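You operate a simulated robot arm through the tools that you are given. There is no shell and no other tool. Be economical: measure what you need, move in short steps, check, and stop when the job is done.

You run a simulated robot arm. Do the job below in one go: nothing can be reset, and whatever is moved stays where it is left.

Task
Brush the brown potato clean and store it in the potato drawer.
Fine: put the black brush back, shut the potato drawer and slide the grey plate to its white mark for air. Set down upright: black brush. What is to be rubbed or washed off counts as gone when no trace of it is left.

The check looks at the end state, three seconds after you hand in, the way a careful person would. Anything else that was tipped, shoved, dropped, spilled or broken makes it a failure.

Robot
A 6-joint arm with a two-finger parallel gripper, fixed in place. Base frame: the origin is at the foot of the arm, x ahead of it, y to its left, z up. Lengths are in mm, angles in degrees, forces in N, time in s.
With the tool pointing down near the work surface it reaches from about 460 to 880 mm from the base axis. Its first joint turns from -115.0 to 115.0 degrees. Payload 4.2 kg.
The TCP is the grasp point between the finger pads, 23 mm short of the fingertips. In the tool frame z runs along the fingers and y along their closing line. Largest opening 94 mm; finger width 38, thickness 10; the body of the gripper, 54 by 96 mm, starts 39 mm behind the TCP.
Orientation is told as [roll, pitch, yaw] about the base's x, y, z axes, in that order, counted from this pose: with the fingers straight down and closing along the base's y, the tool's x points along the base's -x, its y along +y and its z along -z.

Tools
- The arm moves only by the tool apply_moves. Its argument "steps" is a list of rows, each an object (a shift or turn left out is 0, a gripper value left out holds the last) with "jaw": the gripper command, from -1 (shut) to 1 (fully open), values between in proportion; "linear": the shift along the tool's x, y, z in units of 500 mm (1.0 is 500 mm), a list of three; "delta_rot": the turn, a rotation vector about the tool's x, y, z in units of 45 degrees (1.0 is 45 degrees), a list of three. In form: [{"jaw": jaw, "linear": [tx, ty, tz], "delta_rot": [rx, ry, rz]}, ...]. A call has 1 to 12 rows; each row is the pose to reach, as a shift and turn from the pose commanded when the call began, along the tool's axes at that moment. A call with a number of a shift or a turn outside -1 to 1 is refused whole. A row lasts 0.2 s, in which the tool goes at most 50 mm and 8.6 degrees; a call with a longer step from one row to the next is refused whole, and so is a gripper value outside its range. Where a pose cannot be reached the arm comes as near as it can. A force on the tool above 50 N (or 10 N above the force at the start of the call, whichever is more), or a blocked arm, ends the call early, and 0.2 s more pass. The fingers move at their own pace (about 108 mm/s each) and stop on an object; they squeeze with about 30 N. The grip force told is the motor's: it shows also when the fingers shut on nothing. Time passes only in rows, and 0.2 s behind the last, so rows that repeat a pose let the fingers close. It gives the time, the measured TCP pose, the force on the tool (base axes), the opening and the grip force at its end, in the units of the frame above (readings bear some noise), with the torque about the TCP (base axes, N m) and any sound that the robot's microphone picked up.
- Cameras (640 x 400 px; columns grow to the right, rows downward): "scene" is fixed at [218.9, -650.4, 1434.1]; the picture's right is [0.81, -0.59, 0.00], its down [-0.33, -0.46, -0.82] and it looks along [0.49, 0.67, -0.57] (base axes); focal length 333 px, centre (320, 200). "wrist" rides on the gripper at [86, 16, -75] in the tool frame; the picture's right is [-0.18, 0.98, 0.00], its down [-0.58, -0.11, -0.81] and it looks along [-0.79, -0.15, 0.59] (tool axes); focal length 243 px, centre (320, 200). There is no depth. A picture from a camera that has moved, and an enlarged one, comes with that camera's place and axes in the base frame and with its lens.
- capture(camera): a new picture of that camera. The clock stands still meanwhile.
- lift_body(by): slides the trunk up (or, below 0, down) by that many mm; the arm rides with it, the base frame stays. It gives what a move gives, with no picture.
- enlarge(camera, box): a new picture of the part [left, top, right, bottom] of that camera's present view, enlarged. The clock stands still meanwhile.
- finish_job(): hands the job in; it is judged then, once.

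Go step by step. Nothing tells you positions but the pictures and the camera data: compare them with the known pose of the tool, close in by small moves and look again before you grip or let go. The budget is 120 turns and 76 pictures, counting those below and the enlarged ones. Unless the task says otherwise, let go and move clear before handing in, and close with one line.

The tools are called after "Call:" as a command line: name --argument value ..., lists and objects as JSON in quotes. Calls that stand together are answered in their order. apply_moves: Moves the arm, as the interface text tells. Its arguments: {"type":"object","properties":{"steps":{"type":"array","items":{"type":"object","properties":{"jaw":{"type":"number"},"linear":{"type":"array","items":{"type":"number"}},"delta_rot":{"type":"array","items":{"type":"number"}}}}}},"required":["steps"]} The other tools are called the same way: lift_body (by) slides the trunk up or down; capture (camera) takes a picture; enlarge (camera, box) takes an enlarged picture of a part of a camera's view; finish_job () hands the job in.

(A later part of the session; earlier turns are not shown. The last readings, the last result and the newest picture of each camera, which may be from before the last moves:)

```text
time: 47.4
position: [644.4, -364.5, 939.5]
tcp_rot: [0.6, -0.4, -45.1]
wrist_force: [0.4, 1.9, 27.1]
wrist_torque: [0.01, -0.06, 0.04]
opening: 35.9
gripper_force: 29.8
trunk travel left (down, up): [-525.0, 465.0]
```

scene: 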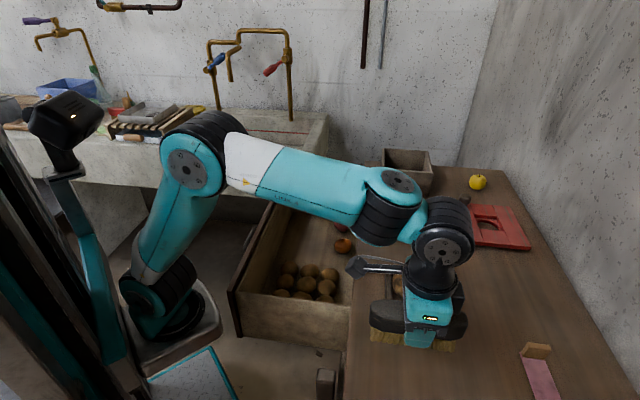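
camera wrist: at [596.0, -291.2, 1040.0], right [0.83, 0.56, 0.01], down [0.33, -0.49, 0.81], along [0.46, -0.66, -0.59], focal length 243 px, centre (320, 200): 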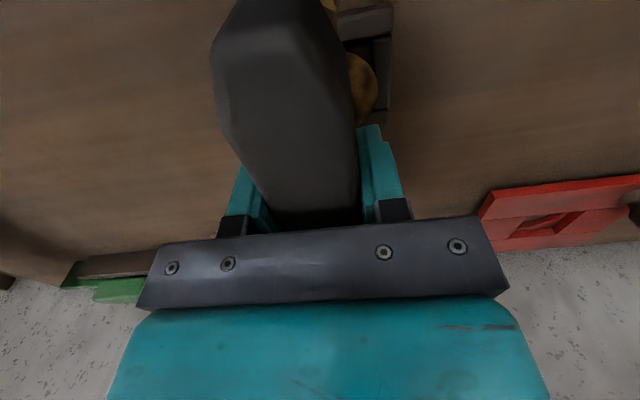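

Call:
apply_moves --steps '[{"linear": [0, 0.02, -0.002]}, {"linear": [0, 0.04, 0]}, {"linear": [0, 0.01, -0.002]}, {"linear": [0, -0.02, -0.002]}, {"linear": [0, -0.045, 0]}, {"linear": [0, -0.01, -0.002]}, {"linear": [0, 0.02, -0.002]}, {"linear": [0, 0.045, 0]}, {"linear": [0, 0.01, -0.002]}, {"linear": [0, -0.02, -0.002]}, {"linear": [0, -0.045, 0]}, {"linear": [0, 0, -0.002]}]'

Call:
apply_moves --steps '[{"linear": [0, 0.02, 0]}, {"linear": [0, 0.04, 0.002]}, {"linear": [0, 0.01, 0]}, {"linear": [0, -0.02, 0]}, {"linear": [0, -0.045, 0.002]}, {"linear": [0, -0.01, 0]}, {"linear": [0, 0.02, 0]}, {"linear": [0, 0.045, 0.002]}, {"linear": [0, 0.01, 0]}, {"linear": [0, -0.02, 0]}, {"linear": [0, -0.045, 0.002]}, {"linear": [0, 0, 0]}]'

Call:
apply_moves --steps '[{"linear": [0, 0.02, 0]}, {"linear": [0, 0.04, 0.002]}, {"linear": [0, 0.01, 0]}, {"linear": [0, -0.02, 0]}, {"linear": [0, -0.045, 0.002]}, {"linear": [0, -0.01, 0]}, {"linear": [0, 0.02, 0]}, {"linear": [0, 0.04, 0.002]}, {"linear": [0, 0.02, -0.03]}, {"linear": [0, 0.07, -0.08]}, {"linear": [0, 0.13, -0.09]}]'

Call:
enlarge --camera "scene" --box '[370, 230, 470, 320]'

```text
time: 50.0
position: [644.6, -364.7, 937.4]
tcp_rot: [0.6, 0.0, -45.1]
wrist_force: [-0.2, -0.2, -1.8]
wrist_torque: [0.01, -0.03, 0.0]
opening: 35.8
gripper_force: 30.3
trunk travel left (down, up): [-525.0, 465.0]
```

```text
time: 52.6
position: [644.1, -364.8, 939.6]
tcp_rot: [0.7, -0.2, -45.0]
wrist_force: [-0.7, -0.1, -1.5]
wrist_torque: [-0.03, -0.02, 0.03]
opening: 35.8
gripper_force: 30.5
trunk travel left (down, up): [-525.0, 465.0]
```

```text
time: 55.0
position: [691.0, -319.0, 986.3]
tcp_rot: [0.6, -0.2, -45.0]
wrist_force: [-0.5, -0.1, -2.3]
wrist_torque: [0.01, -0.03, 0.01]
opening: 35.8
gripper_force: 30.0
trunk travel left (down, up): [-525.0, 465.0]
```

```text
4.44 times, centred on (420, 275) of scene
camera zoom: at [218.9, -650.4, 1434.1], right [0.81, -0.59, 0.0], down [-0.33, -0.46, -0.82], along [0.49, 0.67, -0.57], focal length 1479 px, centre (-124, -133)
```

zoom: 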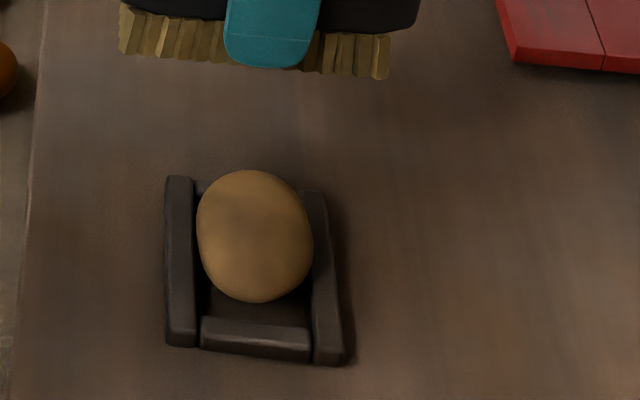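

Call:
capture --camera "wrist"

Call:
enlarge --camera "scene" --box '[388, 262, 424, 304]'

```text
37 pictures are left
camera wrist: at [640.6, -246.4, 1060.7], right [0.83, 0.56, 0.01], down [0.33, -0.49, 0.81], along [0.46, -0.66, -0.59], focal length 243 px, centre (320, 200)
```

wrist: 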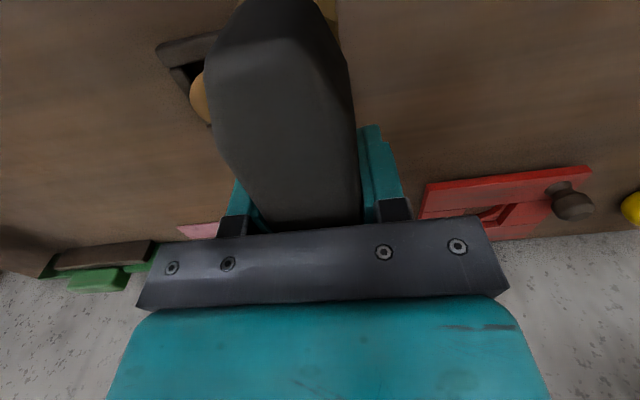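

```text
9.52 times, centred on (406, 283) of scene
camera zoom: at [218.9, -650.4, 1434.1], right [0.81, -0.59, 0.0], down [-0.33, -0.46, -0.82], along [0.49, 0.67, -0.57], focal length 3170 px, centre (-499, -590)
```

zoom: 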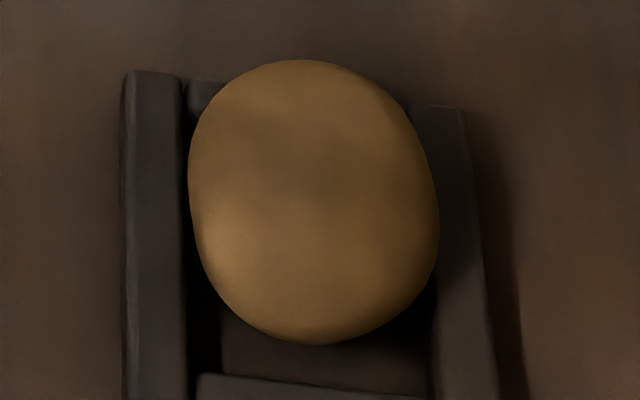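

A faint shade remains, possibly shadow; a few more light strokes to be sure.

Call:
apply_moves --steps '[{"linear": [0, -0.07, 0.03]}, {"linear": [0, -0.11, 0.08]}, {"linear": [0, -0.13, 0.096]}, {"linear": [0, -0.13, 0.101]}, {"linear": [0, -0.16, 0.101]}, {"linear": [0, -0.175, 0.103]}, {"linear": [0, -0.14, 0.101]}, {"linear": [0, -0.11, 0.101]}, {"linear": [0, -0.09, 0.103]}, {"linear": [0, -0.12, 0.101]}, {"linear": [0, -0.15, 0.101]}, {"linear": [0, -0.13, 0.101]}]'

Call:
apply_moves --steps '[{"linear": [0, 0.02, 0]}, {"linear": [0, 0.04, 0.002]}, {"linear": [0, 0.01, 0.001]}, {"linear": [0, -0.02, 0.001]}, {"linear": [0, -0.045, 0.003]}, {"linear": [0, -0.01, 0.001]}, {"linear": [0, 0.02, 0.001]}, {"linear": [0, 0.045, 0.003]}, {"linear": [0, 0.01, 0.002]}, {"linear": [0, -0.02, 0.002]}, {"linear": [0, -0.045, 0.004]}, {"linear": [0, 0, 0.002]}]'

```text
time: 57.6
position: [644.1, -365.2, 932.9]
tcp_rot: [0.5, -0.1, -45.2]
wrist_force: [-5.2, -4.9, 15.0]
wrist_torque: [-0.26, 0.19, -0.05]
opening: 35.4
gripper_force: 30.4
trunk travel left (down, up): [-525.0, 465.0]
```

```text
time: 60.2
position: [643.6, -366.9, 932.8]
tcp_rot: [0.6, -0.1, -45.2]
wrist_force: [-5.6, -5.9, 17.6]
wrist_torque: [-0.3, 0.22, -0.01]
opening: 35.7
gripper_force: 29.6
trunk travel left (down, up): [-525.0, 465.0]
```

Call:
apply_moves --steps '[{"linear": [0, 0.02, 0]}, {"linear": [0, 0.04, 0.002]}, {"linear": [0, 0.01, 0]}, {"linear": [0, -0.02, 0]}, {"linear": [0, -0.045, 0.002]}, {"linear": [0, -0.01, 0]}, {"linear": [0, 0.02, 0]}, {"linear": [0, 0.045, 0.002]}, {"linear": [0, 0.01, 0]}, {"linear": [0, 0, -0.05]}, {"linear": [0, 0, -0.12]}]'

Call:
apply_moves --steps '[{"linear": [0.001, -0.086, 0]}, {"linear": [0.002, -0.172, 0]}, {"linear": [0.004, -0.258, 0]}, {"linear": [0.005, -0.344, 0]}]'

Call:
enlarge --camera "scene" --box '[350, 250, 470, 380]'

Call:
enlarge --camera "wrist" --box '[440, 0, 640, 130]'

```text
time: 62.6
position: [644.6, -363.5, 990.9]
tcp_rot: [0.6, 0.0, -45.0]
wrist_force: [0.0, -0.4, -1.0]
wrist_torque: [-0.02, 0.05, -0.02]
opening: 35.9
gripper_force: 30.0
trunk travel left (down, up): [-525.0, 465.0]
```

```text
time: 63.6
position: [523.6, -483.1, 990.5]
tcp_rot: [0.6, -0.1, -44.9]
wrist_force: [0.0, 0.8, -1.7]
wrist_torque: [-0.02, 0.0, -0.03]
opening: 35.9
gripper_force: 29.8
trunk travel left (down, up): [-525.0, 465.0]
```

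```text
3.08 times, centred on (410, 315) of scene
camera zoom: at [218.9, -650.4, 1434.1], right [0.81, -0.59, 0.0], down [-0.33, -0.46, -0.82], along [0.49, 0.67, -0.57], focal length 1024 px, centre (43, -154)
```

zoom: 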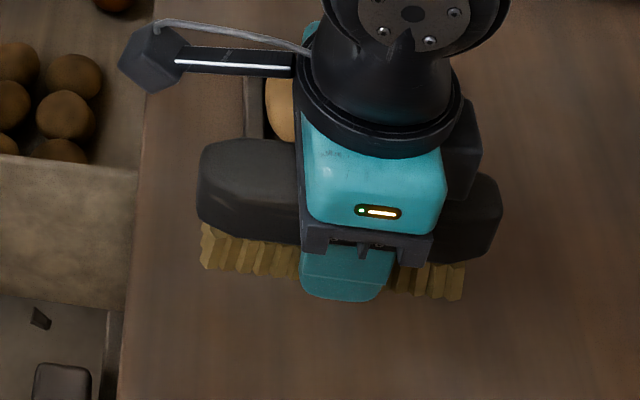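

```text
3.08 times, centred on (540, 65) of wrist
camera zoom: at [472.1, -411.2, 1066.9], right [0.82, 0.57, 0.01], down [0.33, -0.49, 0.81], along [0.46, -0.66, -0.59], focal length 746 px, centre (-357, 615)
```

zoom: 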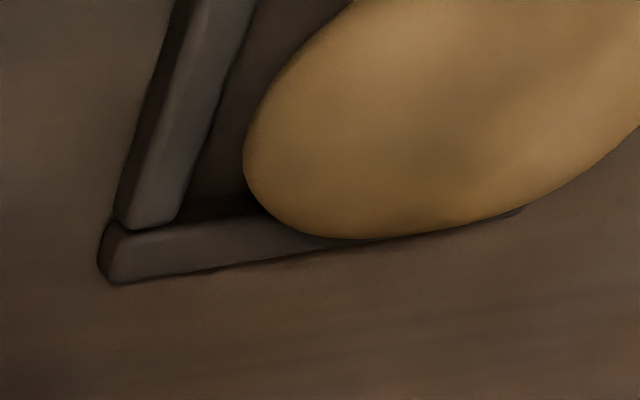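

A faint patch can still be seen on this view; I'll give it another round and compare.

Call:
apply_moves --steps '[{"linear": [-0.001, 0.086, 0]}, {"linear": [-0.002, 0.172, 0]}, {"linear": [-0.004, 0.258, 0]}, {"linear": [-0.004, 0.338, 0]}, {"linear": [-0.004, 0.338, 0.08]}, {"linear": [-0.004, 0.338, 0.108]}, {"linear": [-0.004, 0.338, 0.116]}, {"linear": [-0.004, 0.37, 0.117]}, {"linear": [-0.004, 0.385, 0.119]}, {"linear": [-0.004, 0.34, 0.117]}, {"linear": [-0.004, 0.295, 0.12]}, {"linear": [-0.004, 0.338, 0.118]}]'

Call:
apply_moves --steps '[{"linear": [0, 0.03, 0]}, {"linear": [0, 0.05, 0.002]}, {"linear": [0, 0.01, 0]}, {"linear": [0, -0.03, 0.001]}, {"linear": [0, -0.05, 0.003]}, {"linear": [0, -0.01, 0.001]}, {"linear": [0, 0.03, 0.001]}, {"linear": [0, 0.05, 0.003]}, {"linear": [0, 0.01, 0.001]}, {"linear": [0, -0.03, 0.001]}, {"linear": [0, -0.05, 0.003]}, {"linear": [0, 0, 0.001]}]'

Call:
apply_moves --steps '[{"linear": [0.03, 0, 0]}, {"linear": [0.05, 0, 0]}, {"linear": [0.01, 0, 0]}, {"linear": [-0.03, 0, 0]}, {"linear": [-0.05, 0, 0]}, {"linear": [-0.01, 0, 0]}, {"linear": [0.03, 0, 0]}, {"linear": [0.05, 0, 0]}, {"linear": [0.01, 0, 0]}, {"linear": [-0.03, 0, 0]}, {"linear": [-0.05, 0, 0]}, {"linear": [0, 0, 0]}]'

Call:
apply_moves --steps '[{"linear": [0, 0.03, 0]}, {"linear": [0, 0.05, 0.002]}, {"linear": [0, 0.01, 0]}, {"linear": [0, -0.03, 0.001]}, {"linear": [0, -0.05, 0.003]}, {"linear": [0, -0.01, 0.001]}, {"linear": [0, 0.03, 0.001]}, {"linear": [0, 0.05, 0.003]}, {"linear": [0, 0.01, 0.001]}, {"linear": [0, -0.03, 0.001]}, {"linear": [0, -0.05, 0.003]}, {"linear": [0, 0, 0.001]}]'

```text
time: 66.2
position: [642.8, -365.8, 932.6]
tcp_rot: [0.5, -0.1, -45.0]
wrist_force: [-0.4, 0.1, -1.7]
wrist_torque: [0.0, -0.02, -0.01]
opening: 35.4
gripper_force: 30.0
trunk travel left (down, up): [-525.0, 465.0]
```

```text
time: 68.8
position: [641.9, -366.6, 931.2]
tcp_rot: [0.6, -0.1, -45.1]
wrist_force: [0.0, -0.1, -1.7]
wrist_torque: [0.04, -0.05, -0.02]
opening: 35.7
gripper_force: 29.6
trunk travel left (down, up): [-525.0, 465.0]
```

```text
time: 71.4
position: [643.0, -366.6, 931.6]
tcp_rot: [0.6, -0.2, -44.9]
wrist_force: [0.0, 0.5, -2.0]
wrist_torque: [-0.01, 0.02, 0.0]
opening: 35.6
gripper_force: 30.0
trunk travel left (down, up): [-525.0, 465.0]
```

```text
time: 74.0
position: [642.6, -366.7, 930.8]
tcp_rot: [0.7, -0.1, -45.1]
wrist_force: [-0.6, 0.5, -0.7]
wrist_torque: [0.0, 0.0, 0.02]
opening: 35.7
gripper_force: 30.2
trunk travel left (down, up): [-525.0, 465.0]
```

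Call:
enlarge --camera "scene" --box '[370, 230, 470, 320]'

```text
4.44 times, centred on (420, 275) of scene
camera zoom: at [218.9, -650.4, 1434.1], right [0.81, -0.59, 0.0], down [-0.33, -0.46, -0.82], along [0.49, 0.67, -0.57], focal length 1479 px, centre (-124, -133)
```

zoom: 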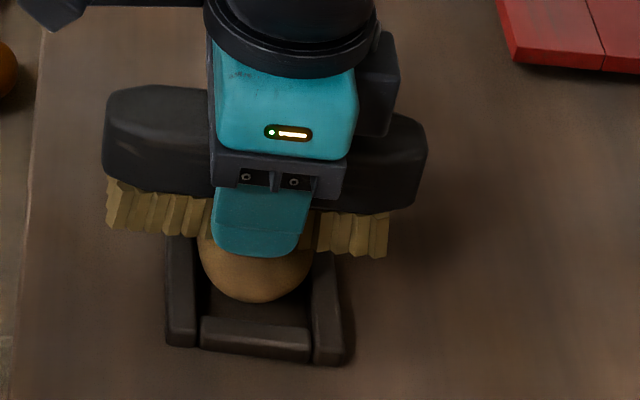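

Call:
apply_moves --steps '[{"linear": [0, 0, -0.08]}, {"linear": [0, 0, -0.12]}, {"linear": [0.002, -0.086, -0.12]}, {"linear": [0.002, -0.172, -0.12]}, {"linear": [0.004, -0.258, -0.12]}, {"linear": [0.004, -0.344, -0.12]}]'

Call:
enlarge --camera "wrist" --box '[440, 0, 640, 130]'

```text
time: 75.4
position: [518.7, -488.9, 989.6]
tcp_rot: [0.5, -0.2, -45.0]
wrist_force: [0.0, 0.5, -1.9]
wrist_torque: [-0.01, 0.04, -0.01]
opening: 35.6
gripper_force: 30.1
trunk travel left (down, up): [-525.0, 465.0]
```

```text
3.08 times, centred on (540, 65) of wrist
camera zoom: at [470.1, -416.1, 1064.7], right [0.82, 0.57, 0.01], down [0.33, -0.49, 0.81], along [0.46, -0.66, -0.59], focal length 746 px, centre (-357, 615)
```

zoom: 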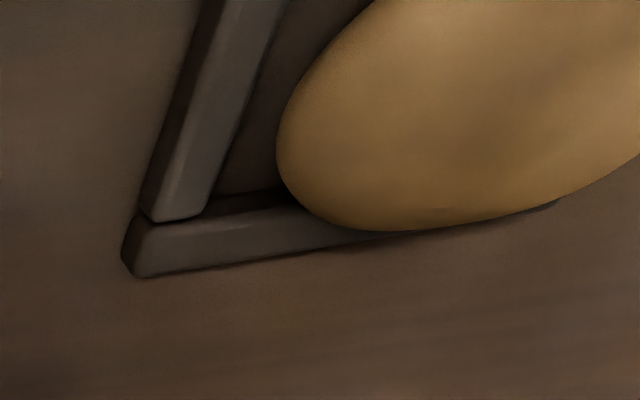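

The potato looks clean (that soft shading didn't change with further strokes). Setting the brush back at its place.

Call:
apply_moves --steps '[{"linear": [0.002, 0.006, 0.07]}, {"linear": [0.002, 0.006, 0.15]}, {"linear": [0.002, 0.006, 0.184]}, {"linear": [0.002, 0.006, 0.192]}, {"linear": [0.002, 0.006, 0.196]}]'

Call:
apply_moves --steps '[{"linear": [0, 0, 0.004]}, {"linear": [0, 0, 0.006]}]'

Call:
enlarge --camera "scene" --box '[350, 290, 500, 400]'

```text
time: 76.6
position: [522.2, -483.6, 892.1]
tcp_rot: [0.5, -0.2, -44.9]
wrist_force: [-0.3, -0.7, -1.5]
wrist_torque: [-0.02, -0.03, 0.0]
opening: 35.5
gripper_force: 30.5
trunk travel left (down, up): [-525.0, 465.0]
```

```text
time: 77.2
position: [521.4, -484.3, 890.0]
tcp_rot: [0.6, -0.1, -45.0]
wrist_force: [0.6, -0.4, -0.8]
wrist_torque: [-0.01, 0.0, 0.01]
opening: 35.8
gripper_force: 30.1
trunk travel left (down, up): [-525.0, 465.0]
```

```text
3.64 times, centred on (425, 345) of scene
camera zoom: at [218.9, -650.4, 1434.1], right [0.81, -0.59, 0.0], down [-0.33, -0.46, -0.82], along [0.49, 0.67, -0.57], focal length 1210 px, centre (-62, -327)
```

zoom: 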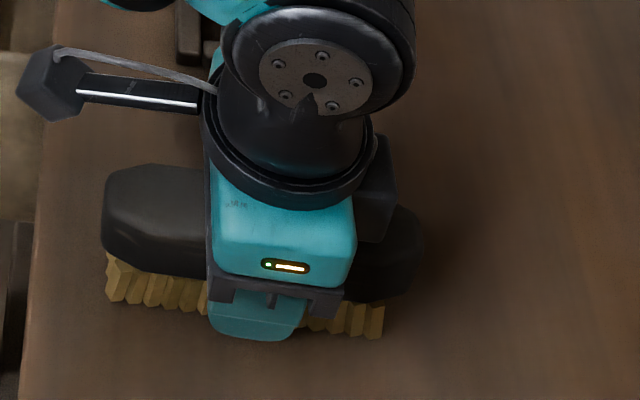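

Call:
apply_moves --steps '[{"linear": [0, 0, 0.004]}, {"linear": [0, 0, 0.008]}]'

Call:
apply_moves --steps '[{"linear": [0, 0, 0.004]}]'

Call:
apply_moves --steps '[{"linear": [0, 0, 0.003]}]'

```text
time: 77.8
position: [520.7, -483.1, 885.9]
tcp_rot: [0.7, -0.1, -45.0]
wrist_force: [-0.1, 0.1, -0.5]
wrist_torque: [0.04, 0.08, 0.01]
opening: 35.9
gripper_force: 30.2
trunk travel left (down, up): [-525.0, 465.0]
```

```text
time: 78.2
position: [521.6, -483.9, 886.1]
tcp_rot: [0.6, -0.3, -45.0]
wrist_force: [1.9, 0.5, 15.5]
wrist_torque: [0.47, 0.82, -0.08]
opening: 35.8
gripper_force: 29.9
trunk travel left (down, up): [-525.0, 465.0]
```

```text
time: 78.6
position: [522.3, -483.5, 884.9]
tcp_rot: [0.5, -0.5, -45.1]
wrist_force: [2.1, -0.1, 27.9]
wrist_torque: [-0.2, 0.3, -0.02]
opening: 35.8
gripper_force: 29.7
trunk travel left (down, up): [-525.0, 465.0]
```

Call:
apply_moves --steps '[{"linear": [0, 0, -0.003], "jaw": -0.2}, {"linear": [0, 0, -0.003], "jaw": 1}, {"linear": [0, 0, -0.003], "jaw": 1}, {"linear": [0, 0, -0.05], "jaw": 1}, {"linear": [0, 0, -0.14], "jaw": 1}, {"linear": [0, 0.08, -0.18], "jaw": 1}, {"linear": [0, 0.17, -0.2], "jaw": 1}, {"linear": [0, 0.26, -0.2], "jaw": 1}]'

Call:
capture --camera "scene"

Call:
capture --camera "wrist"

```text
time: 80.4
position: [612.8, -395.9, 981.9]
tcp_rot: [0.5, -0.1, -45.0]
wrist_force: [-0.8, -0.4, 0.1]
wrist_torque: [-0.01, 0.01, -0.02]
opening: 93.9
gripper_force: 0.0
trunk travel left (down, up): [-525.0, 465.0]
```

```text
30 pictures are left
```

scene: 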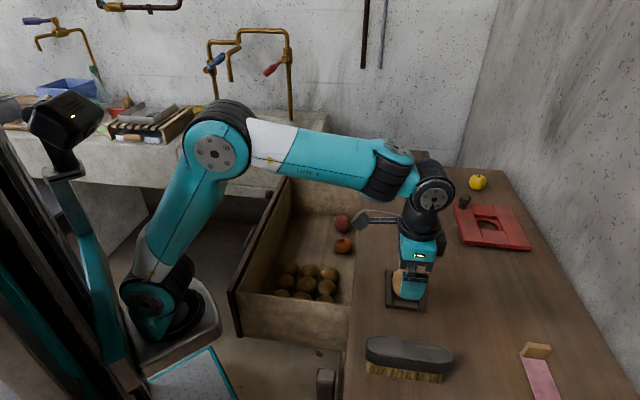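

```text
29 pictures are left
camera wrist: at [561.9, -322.3, 1057.5], right [0.83, 0.56, 0.01], down [0.33, -0.49, 0.81], along [0.46, -0.66, -0.59], focal length 243 px, centre (320, 200)
```

wrist: 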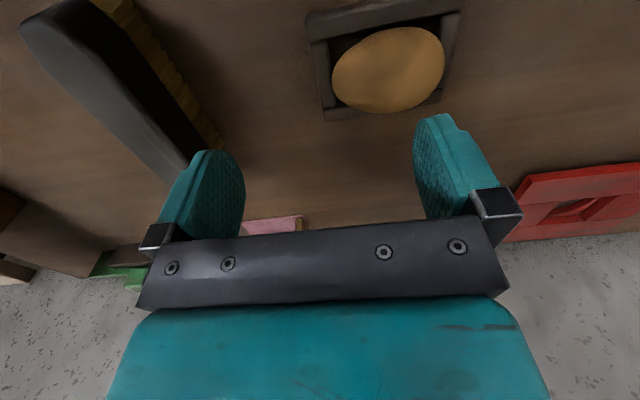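

Call:
enlarge --camera "wrist" --box '[300, 0, 480, 120]'

```text
3.33 times, centred on (390, 60) of wrist
camera zoom: at [561.9, -322.3, 1057.5], right [0.83, 0.56, 0.01], down [0.33, -0.49, 0.81], along [0.46, -0.66, -0.59], focal length 809 px, centre (87, 667)
```

zoom: 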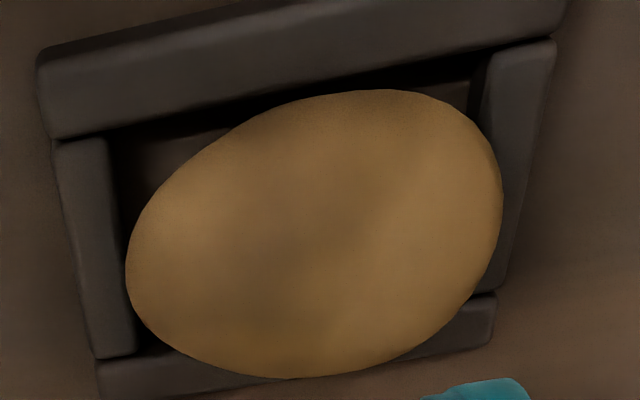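

Call:
enlarge --camera "scene" --box '[265, 255, 345, 305]'

```text
8.00 times, centred on (305, 280) of scene
camera zoom: at [218.9, -650.4, 1434.1], right [0.81, -0.59, 0.0], down [-0.33, -0.46, -0.82], along [0.49, 0.67, -0.57], focal length 2663 px, centre (440, -440)
```

zoom: 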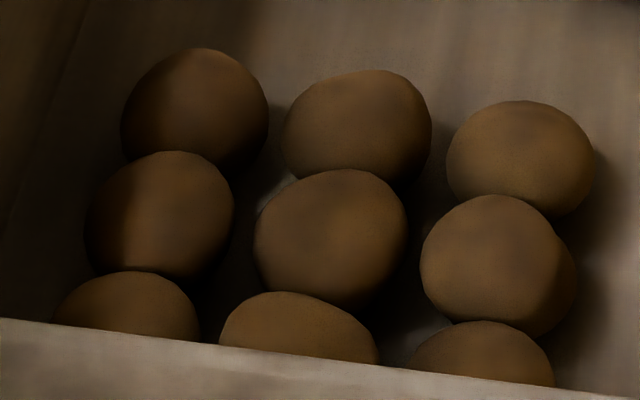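

The brush is back in place and the drawer potatoes show the same soft mottling, so the potato is clean. Now I turn the gripper across the potato's short axis to pick it up.

Call:
apply_moves --steps '[{"linear": [-0.002, 0.03, 0], "delta_rot": [0, 0, 0.17]}, {"linear": [-0.005, 0.06, 0], "delta_rot": [0, 0, 0.34]}, {"linear": [-0.005, 0.095, 0], "delta_rot": [0, 0, 0.51]}, {"linear": [-0.005, 0.095, 0], "delta_rot": [0, 0, 0.68]}, {"linear": [-0.005, 0.095, 0], "delta_rot": [0, 0, 0.85]}, {"linear": [-0.005, 0.095, 0], "delta_rot": [0, 0, 1.0]}]'

Call:
apply_moves --steps '[{"delta_rot": [0, 0, 0.17]}, {"delta_rot": [0, 0, 0.34]}, {"delta_rot": [0, 0, 0.51]}, {"delta_rot": [0, 0, 0.68]}, {"delta_rot": [0, 0, 0.756]}]'

Call:
capture --camera "wrist"

```text
time: 81.8
position: [648.2, -361.1, 983.3]
tcp_rot: [0.5, 0.3, -90.2]
wrist_force: [-0.1, -0.2, 0.2]
wrist_torque: [0.0, -0.02, -0.01]
opening: 94.0
gripper_force: 0.2
trunk travel left (down, up): [-525.0, 465.0]
```

```text
time: 83.0
position: [648.8, -360.3, 984.0]
tcp_rot: [0.2, 0.6, -124.2]
wrist_force: [0.5, 0.9, -0.2]
wrist_torque: [0.04, -0.01, 0.0]
opening: 94.0
gripper_force: 0.1
trunk travel left (down, up): [-525.0, 465.0]
```

```text
26 pictures are left
camera wrist: at [709.5, -297.5, 1060.0], right [0.71, -0.7, 0.0], down [-0.42, -0.42, 0.8], along [-0.56, -0.57, -0.6], focal length 243 px, centre (320, 200)
```

wrist: 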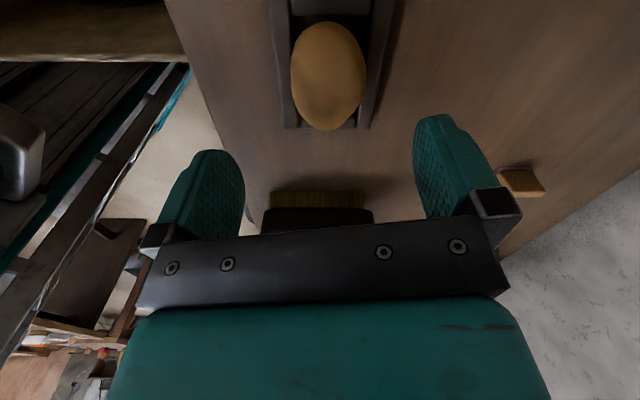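

Call:
apply_moves --steps '[{"linear": [-0.003, 0.006, 0.05], "delta_rot": [0, 0, 0.15]}, {"linear": [-0.003, 0.006, 0.11], "delta_rot": [0, 0, 0.15]}, {"linear": [-0.003, 0.006, 0.154], "delta_rot": [0, 0, 0.15]}]'

Call:
capture --camera "wrist"

Call:
enlarge --camera "scene" --box '[360, 230, 470, 320]'

```text
time: 83.8
position: [649.4, -364.2, 907.7]
tcp_rot: [0.1, 0.6, -130.8]
wrist_force: [0.7, 0.1, 0.0]
wrist_torque: [0.05, -0.04, 0.02]
opening: 94.0
gripper_force: 0.2
trunk travel left (down, up): [-525.0, 465.0]
```

```text
25 pictures are left
camera wrist: at [718.0, -309.2, 983.7], right [0.62, -0.78, 0.0], down [-0.47, -0.37, 0.8], along [-0.63, -0.5, -0.6], focal length 243 px, centre (320, 200)
```

wrist: 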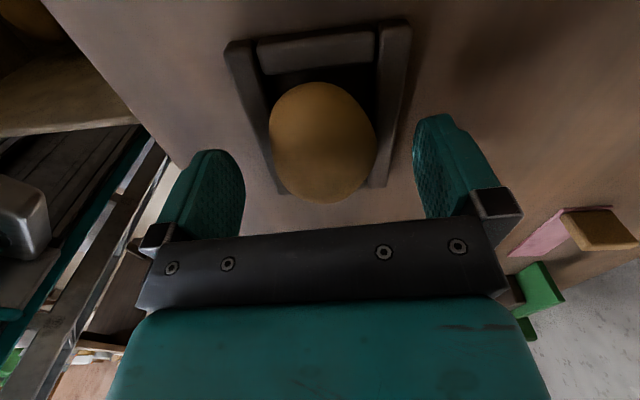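

```text
4.44 times, centred on (415, 275) of scene
camera zoom: at [218.9, -650.4, 1434.1], right [0.81, -0.59, 0.0], down [-0.33, -0.46, -0.82], along [0.49, 0.67, -0.57], focal length 1479 px, centre (-102, -133)
```

zoom: 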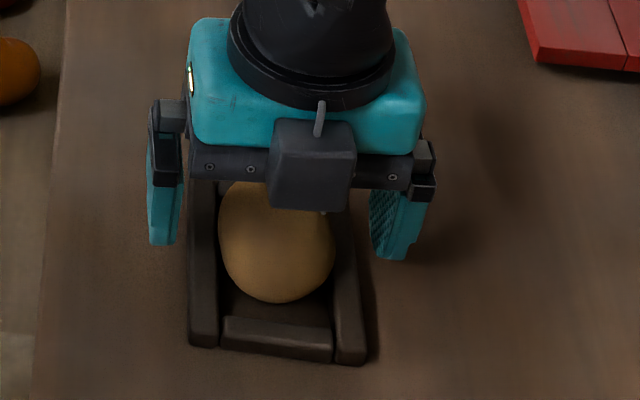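

Call:
apply_moves --steps '[{"linear": [0.01, 0.002, 0.006]}, {"linear": [0.01, 0.002, 0.006], "jaw": -1}, {"linear": [0.01, 0.002, 0.006], "jaw": -1}, {"linear": [0.01, 0.002, 0.006], "jaw": -1}, {"linear": [0.01, 0.002, 0.006], "jaw": -1}]'

Call:
apply_moves --steps '[{"linear": [0, 0, -0.03]}, {"linear": [0, 0, -0.1]}, {"linear": [0, 0, -0.18]}]'

Call:
capture --camera "scene"

```text
time: 85.0
position: [654.3, -360.5, 904.3]
tcp_rot: [0.3, 0.6, -130.8]
wrist_force: [13.4, -6.2, 4.0]
wrist_torque: [-0.07, -0.36, -0.19]
opening: 50.5
gripper_force: 29.6
trunk travel left (down, up): [-525.0, 465.0]
```

```text
time: 85.8
position: [656.8, -358.5, 992.6]
tcp_rot: [0.0, 0.6, -130.8]
wrist_force: [0.8, -0.4, -1.1]
wrist_torque: [0.02, -0.03, -0.01]
opening: 49.5
gripper_force: 30.0
trunk travel left (down, up): [-525.0, 465.0]
```

```text
23 pictures are left
```

scene: 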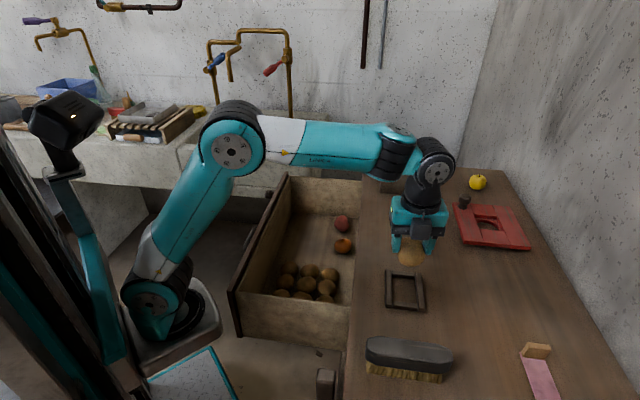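

Potato is held and the holder undisturbed. Moving over the free middle of the drawer, then checking the spot.

Call:
apply_moves --steps '[{"linear": [0.073, -0.0556, 0]}, {"linear": [0.146, -0.111, 0]}, {"linear": [0.219, -0.167, 0]}, {"linear": [0.292, -0.222, 0]}, {"linear": [0.365, -0.278, 0]}, {"linear": [0.437, -0.333, 0]}, {"linear": [0.51, -0.389, 0]}, {"linear": [0.583, -0.444, 0]}, {"linear": [0.656, -0.5, 0]}, {"linear": [0.656, -0.5, 0.09]}, {"linear": [0.656, -0.5, 0.18]}]'

Call:
capture --camera "wrist"

Call:
capture --camera "scene"

```text
time: 88.2
position: [679.6, 52.7, 907.4]
tcp_rot: [0.2, 0.6, -130.8]
wrist_force: [-0.1, 0.3, -1.2]
wrist_torque: [0.0, -0.04, 0.0]
opening: 49.2
gripper_force: 30.2
trunk travel left (down, up): [-525.0, 465.0]
```

```text
22 pictures are left
camera wrist: at [747.4, 107.1, 984.0], right [0.62, -0.78, 0.0], down [-0.47, -0.37, 0.8], along [-0.62, -0.5, -0.6], focal length 243 px, centre (320, 200)
```

wrist: 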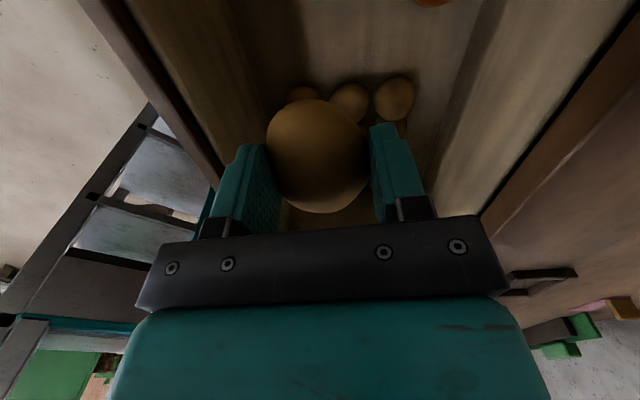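

```text
21 pictures are left
```

scene: 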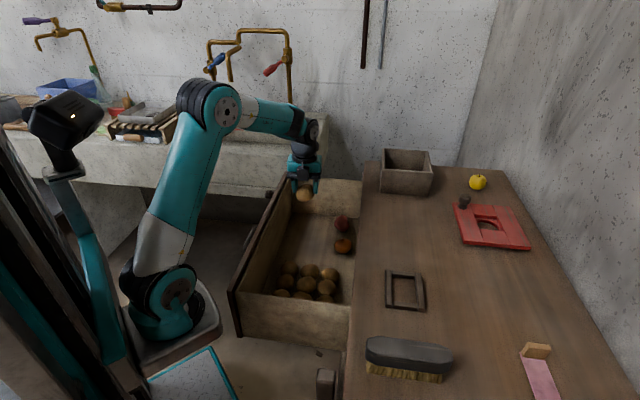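

Call:
apply_moves --steps '[{"linear": [0, 0, 0.09]}, {"linear": [0, 0, 0.18]}, {"linear": [0, 0, 0.27]}, {"linear": [0, 0, 0.35]}, {"linear": [0, 0, 0.4]}]'

Call:
capture --camera "scene"

```text
time: 89.4
position: [678.9, 53.2, 704.8]
tcp_rot: [0.1, 0.7, -130.8]
wrist_force: [-1.1, 0.1, -1.1]
wrist_torque: [-0.04, -0.03, 0.01]
opening: 49.0
gripper_force: 29.3
trunk travel left (down, up): [-525.0, 465.0]
```

```text
20 pictures are left
```

scene: 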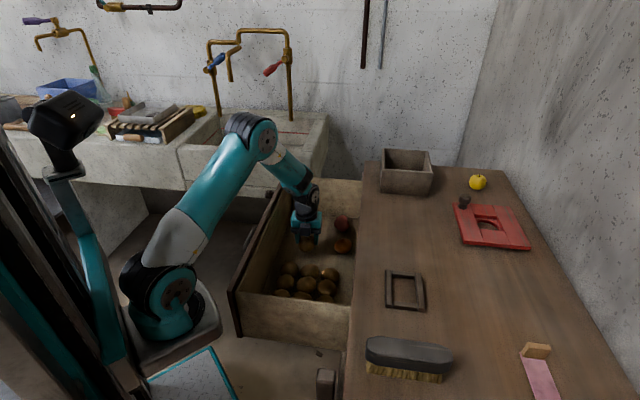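

Call:
apply_moves --steps '[{"linear": [0, 0, 0.012]}, {"linear": [0, 0, 0.024]}, {"linear": [0, 0, 0.036]}, {"linear": [0, 0, 0.04]}]'

Call:
apply_moves --steps '[{"linear": [0, 0, 0.006]}, {"linear": [0, 0, 0.01]}]'

Call:
apply_moves --steps '[{"linear": [0, 0, 0.004]}, {"linear": [0, 0, 0.008]}]'

```text
time: 90.4
position: [680.8, 52.8, 687.6]
tcp_rot: [0.3, 0.6, -130.9]
wrist_force: [-4.8, -2.7, 25.2]
wrist_torque: [-0.01, 0.63, 0.05]
opening: 48.9
gripper_force: 30.2
trunk travel left (down, up): [-525.0, 465.0]
```

```text
time: 91.0
position: [682.5, 53.6, 684.3]
tcp_rot: [0.4, 0.8, -130.8]
wrist_force: [-3.1, -4.0, 47.1]
wrist_torque: [-0.37, 0.31, 0.0]
opening: 50.3
gripper_force: 29.7
trunk travel left (down, up): [-525.0, 465.0]
```

```text
time: 91.6
position: [681.5, 54.3, 678.5]
tcp_rot: [0.2, 0.7, -130.8]
wrist_force: [2.3, 0.2, 24.9]
wrist_torque: [-0.18, 0.15, 0.09]
opening: 50.4
gripper_force: 30.0
trunk travel left (down, up): [-525.0, 465.0]
```

The potato rests on the drawer floor; release and rise.

Call:
apply_moves --steps '[{"linear": [0, 0, -0.004]}, {"linear": [0, 0, -0.004], "jaw": 0.3}, {"linear": [0, 0, -0.004], "jaw": 0.6}, {"linear": [0, 0, -0.004], "jaw": 0.6}, {"linear": [0, 0, -0.04], "jaw": 0.6}, {"linear": [0, 0, -0.12], "jaw": 0.6}, {"linear": [0, 0, -0.21], "jaw": 0.6}, {"linear": [0, 0, -0.3], "jaw": 0.6}, {"linear": [0, 0, -0.39], "jaw": 0.6}, {"linear": [0, 0, -0.48], "jaw": 0.6}, {"linear": [0, 0, -0.57], "jaw": 0.6}]'

Call:
capture --camera "wrist"

Call:
enlarge --camera "scene" --box '[220, 140, 380, 360]'

```text
time: 94.0
position: [678.0, 50.8, 961.7]
tcp_rot: [0.1, 0.5, -130.8]
wrist_force: [0.0, 0.2, 0.2]
wrist_torque: [0.01, 0.01, 0.03]
opening: 75.0
gripper_force: 0.0
trunk travel left (down, up): [-525.0, 465.0]
```

```text
19 pictures are left
camera wrist: at [746.2, 105.6, 1038.1], right [0.62, -0.78, 0.0], down [-0.47, -0.37, 0.8], along [-0.63, -0.5, -0.6], focal length 243 px, centre (320, 200)
```

wrist: 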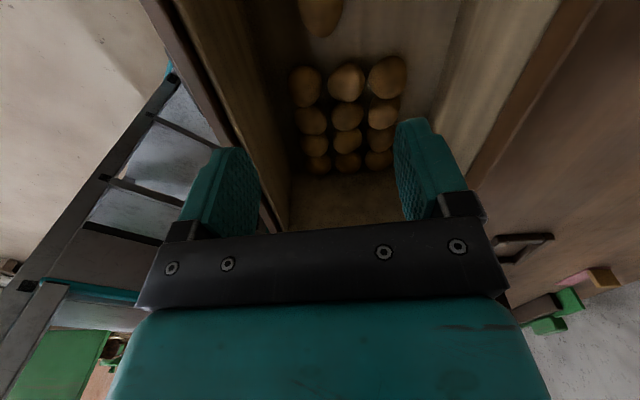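

```text
1.82 times, centred on (300, 250) of scene
camera zoom: at [218.9, -650.4, 1434.1], right [0.81, -0.59, 0.0], down [-0.33, -0.46, -0.82], along [0.49, 0.67, -0.57], focal length 605 px, centre (356, 109)
```

zoom: 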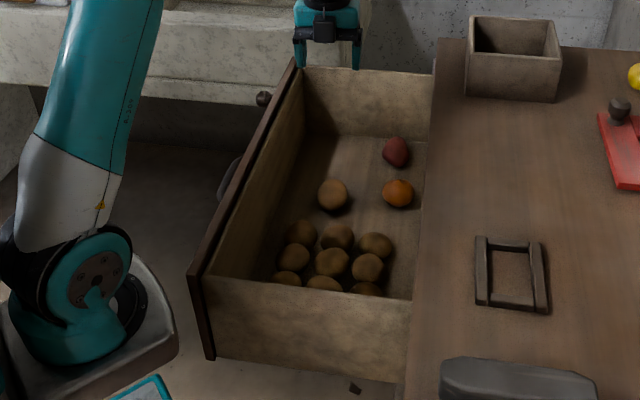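

Potato is stored. Now I retreat in front of the drawer, turn back and close the fingers to push at the handle.

Call:
apply_moves --steps '[{"linear": [-0.011, -0.077, 0], "delta_rot": [0, 0, -0.166]}, {"linear": [-0.022, -0.154, 0], "delta_rot": [0, 0, -0.332]}, {"linear": [-0.033, -0.231, 0], "delta_rot": [0, 0, -0.498]}, {"linear": [-0.044, -0.308, 0], "delta_rot": [0, 0, -0.664]}, {"linear": [-0.055, -0.385, 0], "delta_rot": [0, 0, -0.83]}, {"linear": [-0.066, -0.462, 0], "delta_rot": [0, 0, -1.0]}]'

Call:
apply_moves --steps '[{"delta_rot": [0, 0, -0.18], "jaw": -1}, {"delta_rot": [0, 0, -0.36], "jaw": -1}, {"delta_rot": [0, 0, -0.54], "jaw": -1}, {"delta_rot": [0, 0, -0.72], "jaw": -1}, {"delta_rot": [0, 0, -0.907], "jaw": -1}]'

Call:
capture --camera "wrist"

Call:
capture --camera "scene"

```text
time: 95.4
position: [482.1, 177.6, 959.1]
tcp_rot: [0.5, 0.3, -85.7]
wrist_force: [-0.4, 0.1, 0.0]
wrist_torque: [0.01, 0.03, 0.0]
opening: 75.2
gripper_force: 0.1
trunk travel left (down, up): [-525.0, 465.0]
```

```text
time: 96.6
position: [482.8, 177.0, 962.3]
tcp_rot: [0.6, -0.1, -44.8]
wrist_force: [-0.6, -0.2, -0.2]
wrist_torque: [0.0, -0.02, -0.01]
opening: 0.0
gripper_force: 29.5
trunk travel left (down, up): [-525.0, 465.0]
```

```text
17 pictures are left
camera wrist: at [431.9, 250.2, 1036.8], right [0.82, 0.57, 0.01], down [0.33, -0.49, 0.81], along [0.46, -0.66, -0.59], focal length 243 px, centre (320, 200)
```

wrist: 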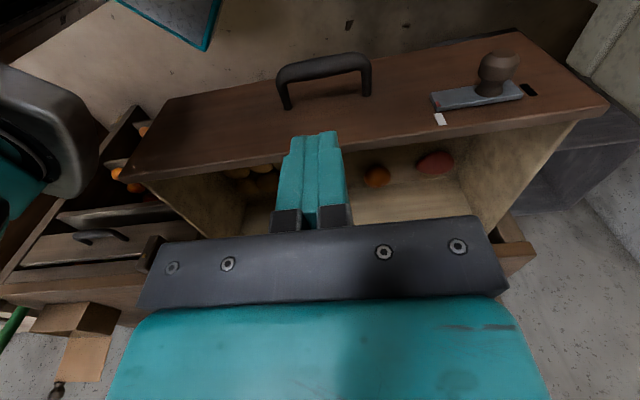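

```text
16 pictures are left
```

scene: 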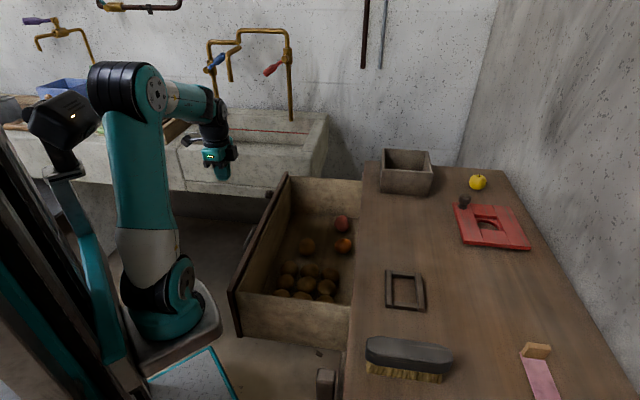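

Call:
apply_moves --steps '[{"linear": [0, 0, 0.085]}, {"linear": [0, 0, 0.17]}, {"linear": [0, 0, 0.255]}, {"linear": [0, 0, 0.34]}, {"linear": [0, 0, 0.42]}, {"linear": [0, 0, 0.492]}]'

Call:
capture --camera "wrist"

```text
time: 98.0
position: [483.4, 180.9, 715.4]
tcp_rot: [0.6, -0.1, -45.2]
wrist_force: [-0.1, 0.5, 1.0]
wrist_torque: [-0.02, 0.02, 0.0]
opening: 0.1
gripper_force: 30.2
trunk travel left (down, up): [-525.0, 465.0]
```

```text
15 pictures are left
camera wrist: at [433.2, 252.8, 790.6], right [0.82, 0.56, 0.01], down [0.33, -0.49, 0.81], along [0.46, -0.66, -0.59], focal length 243 px, centre (320, 200)
```

wrist: 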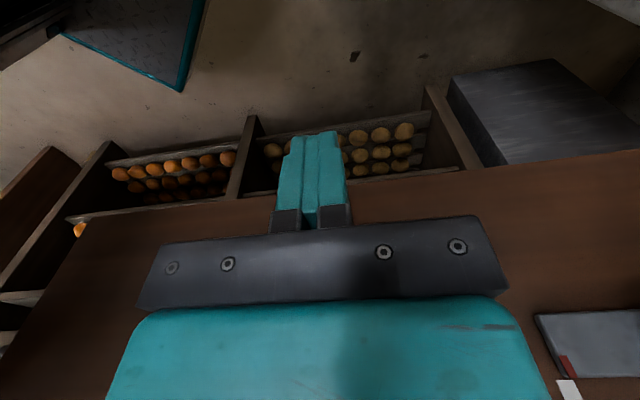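

Call:
apply_moves --steps '[{"linear": [-0.02, 0, 0]}, {"linear": [-0.04, 0, 0]}, {"linear": [-0.06, 0, 0]}, {"linear": [-0.08, 0, 0]}, {"linear": [-0.1, 0, 0]}, {"linear": [-0.12, 0, 0]}]'

Call:
enlarge --camera "scene" --box '[200, 150, 380, 350]'

```text
time: 99.4
position: [526.3, 137.6, 716.2]
tcp_rot: [0.6, -0.1, -45.0]
wrist_force: [-0.5, 0.5, 0.2]
wrist_torque: [0.0, 0.03, -0.03]
opening: 0.0
gripper_force: 30.6
trunk travel left (down, up): [-525.0, 465.0]
```

```text
2.00 times, centred on (290, 250) of scene
camera zoom: at [218.9, -650.4, 1434.1], right [0.81, -0.59, 0.0], down [-0.33, -0.46, -0.82], along [0.49, 0.67, -0.57], focal length 666 px, centre (380, 100)
```

zoom: 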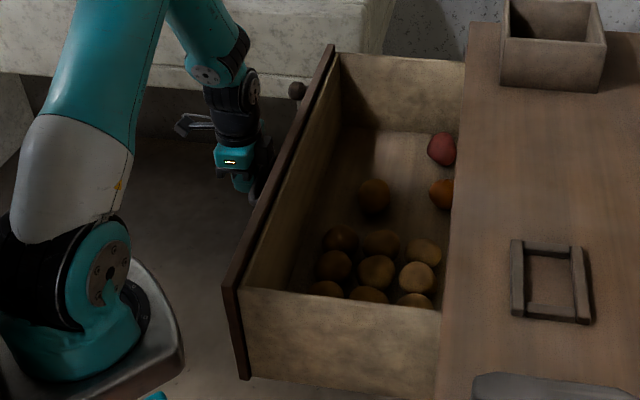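

The drawer is moving in; keep pushing steadily.

Call:
apply_moves --steps '[{"linear": [-0.03, 0, 0]}, {"linear": [-0.06, 0, 0]}, {"linear": [-0.09, 0, 0]}, {"linear": [-0.12, 0, 0]}, {"linear": [-0.15, 0, 0]}, {"linear": [-0.18, 0, 0]}, {"linear": [-0.21, 0, 0]}, {"linear": [-0.24, 0, 0]}, {"linear": [-0.27, 0, 0]}, {"linear": [-0.3, 0, 0]}, {"linear": [-0.33, 0, 0]}, {"linear": [-0.36, 0, 0]}]'

Call:
capture --camera "scene"

```text
time: 102.0
position: [654.4, 10.6, 715.8]
tcp_rot: [0.6, -0.2, -45.0]
wrist_force: [-0.1, -0.1, 0.2]
wrist_torque: [0.01, -0.04, -0.01]
opening: 0.0
gripper_force: 30.1
trunk travel left (down, up): [-525.0, 465.0]
```

```text
13 pictures are left
```

scene: 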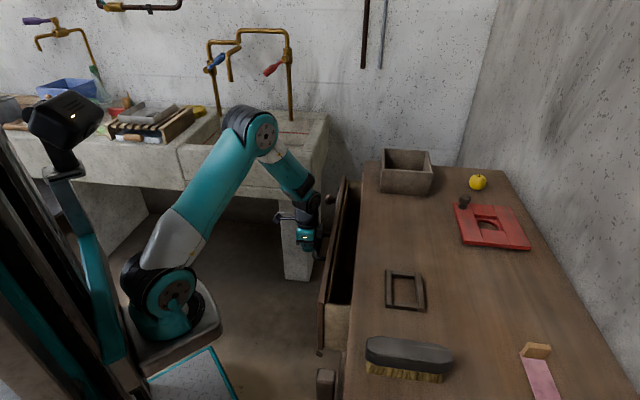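

Call:
apply_moves --steps '[{"linear": [-0.02, 0, 0]}, {"linear": [-0.04, 0, 0]}, {"linear": [-0.06, 0, 0]}, {"linear": [-0.08, 0, 0]}, {"linear": [-0.1, 0, 0]}, {"linear": [-0.12, 0, 0]}, {"linear": [-0.14, 0, 0]}, {"linear": [-0.15, 0, 0]}, {"linear": [-0.16, 0, 0]}, {"linear": [-0.17, 0, 0]}, {"linear": [-0.18, 0, 0]}]'

Call:
enlarge --camera "scene" --box '[270, 160, 410, 390]'

```text
time: 103.8
position: [700.3, -35.8, 714.1]
tcp_rot: [0.1, 1.0, -44.4]
wrist_force: [-16.2, 15.2, 10.6]
wrist_torque: [-0.37, -0.28, -0.16]
opening: 0.2
gripper_force: 29.2
trunk travel left (down, up): [-525.0, 465.0]
stopped in row 9: the force on the tool passed its limit at 56 N (the readings are from after the stop); the commanded pose is now the measured one
```

```text
1.74 times, centred on (340, 275) of scene
camera zoom: at [218.9, -650.4, 1434.1], right [0.81, -0.59, 0.0], down [-0.33, -0.46, -0.82], along [0.49, 0.67, -0.57], focal length 579 px, centre (285, 70)
```

zoom: 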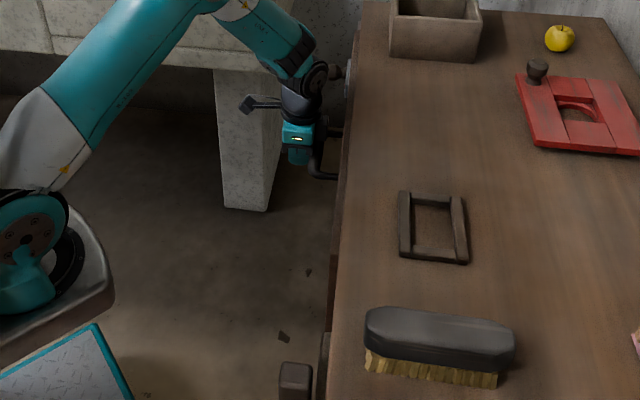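

The push hit a stop. I'll back off and check the drawer is fully shut.

Call:
apply_moves --steps '[{"linear": [0.04, 0, 0]}, {"linear": [0.12, 0, -0.02]}, {"linear": [0.2, 0, -0.08]}, {"linear": [0.28, 0, -0.14]}, {"linear": [0.36, 0, -0.2]}, {"linear": [0.4, 0, -0.28]}, {"linear": [0.42, 0, -0.36]}, {"linear": [0.42, 0, -0.44]}]'

Call:
capture --camera "wrist"

Call:
enlarge --camera "scene" --box '[280, 160, 400, 390]'

```text
time: 105.6
position: [552.3, 107.0, 935.9]
tcp_rot: [0.2, 0.7, -44.5]
wrist_force: [-0.5, -0.1, 0.5]
wrist_torque: [0.01, 0.01, 0.0]
opening: 0.1
gripper_force: 29.8
trunk travel left (down, up): [-525.0, 465.0]
```

```text
11 pictures are left
camera wrist: at [502.2, 178.9, 1012.8], right [0.82, 0.57, 0.0], down [0.34, -0.49, 0.8], along [0.46, -0.66, -0.6], focal length 243 px, centre (320, 200)
```

wrist: 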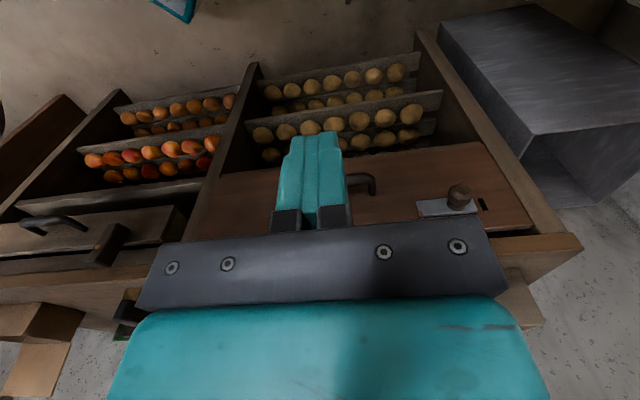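

```text
1.74 times, centred on (340, 275) of scene
camera zoom: at [218.9, -650.4, 1434.1], right [0.81, -0.59, 0.0], down [-0.33, -0.46, -0.82], along [0.49, 0.67, -0.57], focal length 579 px, centre (285, 70)
```

zoom: 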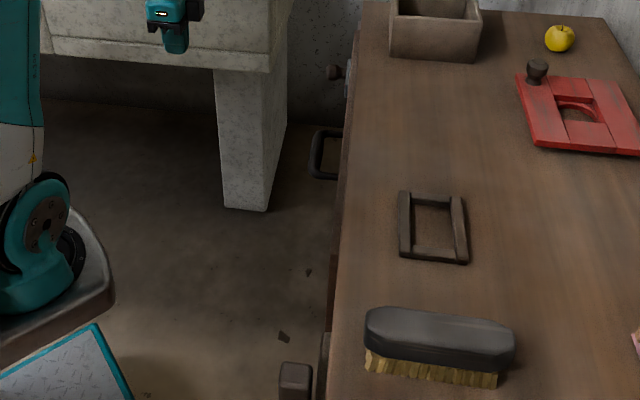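

Call:
enlarge --camera "wrist" --box '[390, 130, 590, 255]'

Call:
enlarge --camera "scene" --box '[310, 250, 370, 390]'

```text
3.20 times, centred on (490, 192) of wrist
camera zoom: at [502.2, 178.9, 1012.8], right [0.82, 0.57, 0.0], down [0.34, -0.49, 0.8], along [0.46, -0.66, -0.6], focal length 776 px, centre (-224, 224)
```

zoom: 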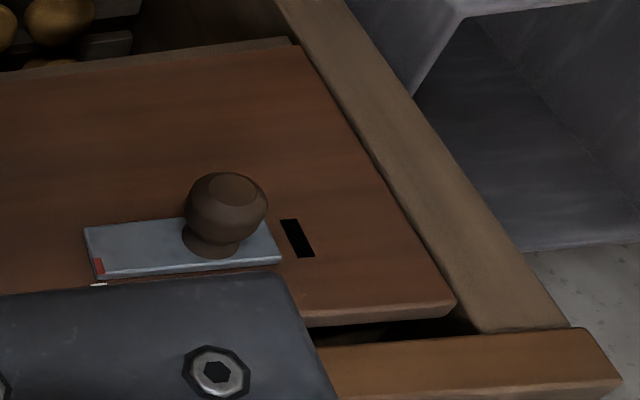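

```text
2.86 times, centred on (340, 320) of scene
camera zoom: at [218.9, -650.4, 1434.1], right [0.81, -0.59, 0.0], down [-0.33, -0.46, -0.82], along [0.49, 0.67, -0.57], focal length 951 px, centre (263, -143)
```

zoom: 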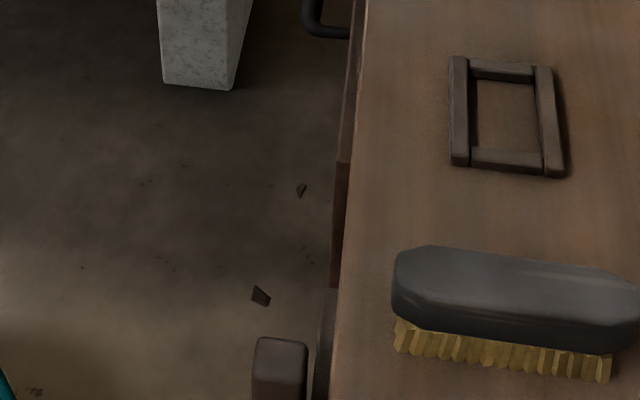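

Looks shut; I'll push once more gently to confirm there is no travel left.

Call:
apply_moves --steps '[{"linear": [0, 0, 0.08]}, {"linear": [0, 0, 0.16]}, {"linear": [-0.02, 0, 0.24]}, {"linear": [-0.06, 0, 0.3]}, {"linear": [-0.14, 0, 0.36]}, {"linear": [-0.22, 0, 0.42]}, {"linear": [-0.3, 0, 0.44]}, {"linear": [-0.37, 0, 0.44]}, {"linear": [-0.4, 0, 0.44]}, {"linear": [-0.415, 0, 0.44]}]'

Call:
apply_moves --steps '[{"linear": [-0.005, 0, 0]}, {"linear": [-0.01, 0, 0]}, {"linear": [-0.015, 0, 0]}, {"linear": [-0.02, 0, 0]}, {"linear": [-0.025, 0, 0]}, {"linear": [-0.03, 0, 0]}, {"linear": [-0.035, 0, 0]}, {"linear": [-0.04, 0, 0]}]'

```text
time: 107.8
position: [698.5, -37.5, 714.1]
tcp_rot: [0.1, 0.8, -44.4]
wrist_force: [-2.6, 3.6, 1.2]
wrist_torque: [-0.08, -0.01, -0.12]
opening: 0.0
gripper_force: 30.1
trunk travel left (down, up): [-525.0, 465.0]
```

```text
time: 108.6
position: [700.0, -36.7, 714.5]
tcp_rot: [0.1, 1.6, -43.8]
wrist_force: [-12.1, 16.8, 8.7]
wrist_torque: [-0.42, -0.26, -0.18]
opening: 0.0
gripper_force: 30.2
trunk travel left (down, up): [-525.0, 465.0]
stopped in row 3: the force on the tool passed its limit at 54 N (the readings are from after the stop); the commanded pose is now the measured one
```

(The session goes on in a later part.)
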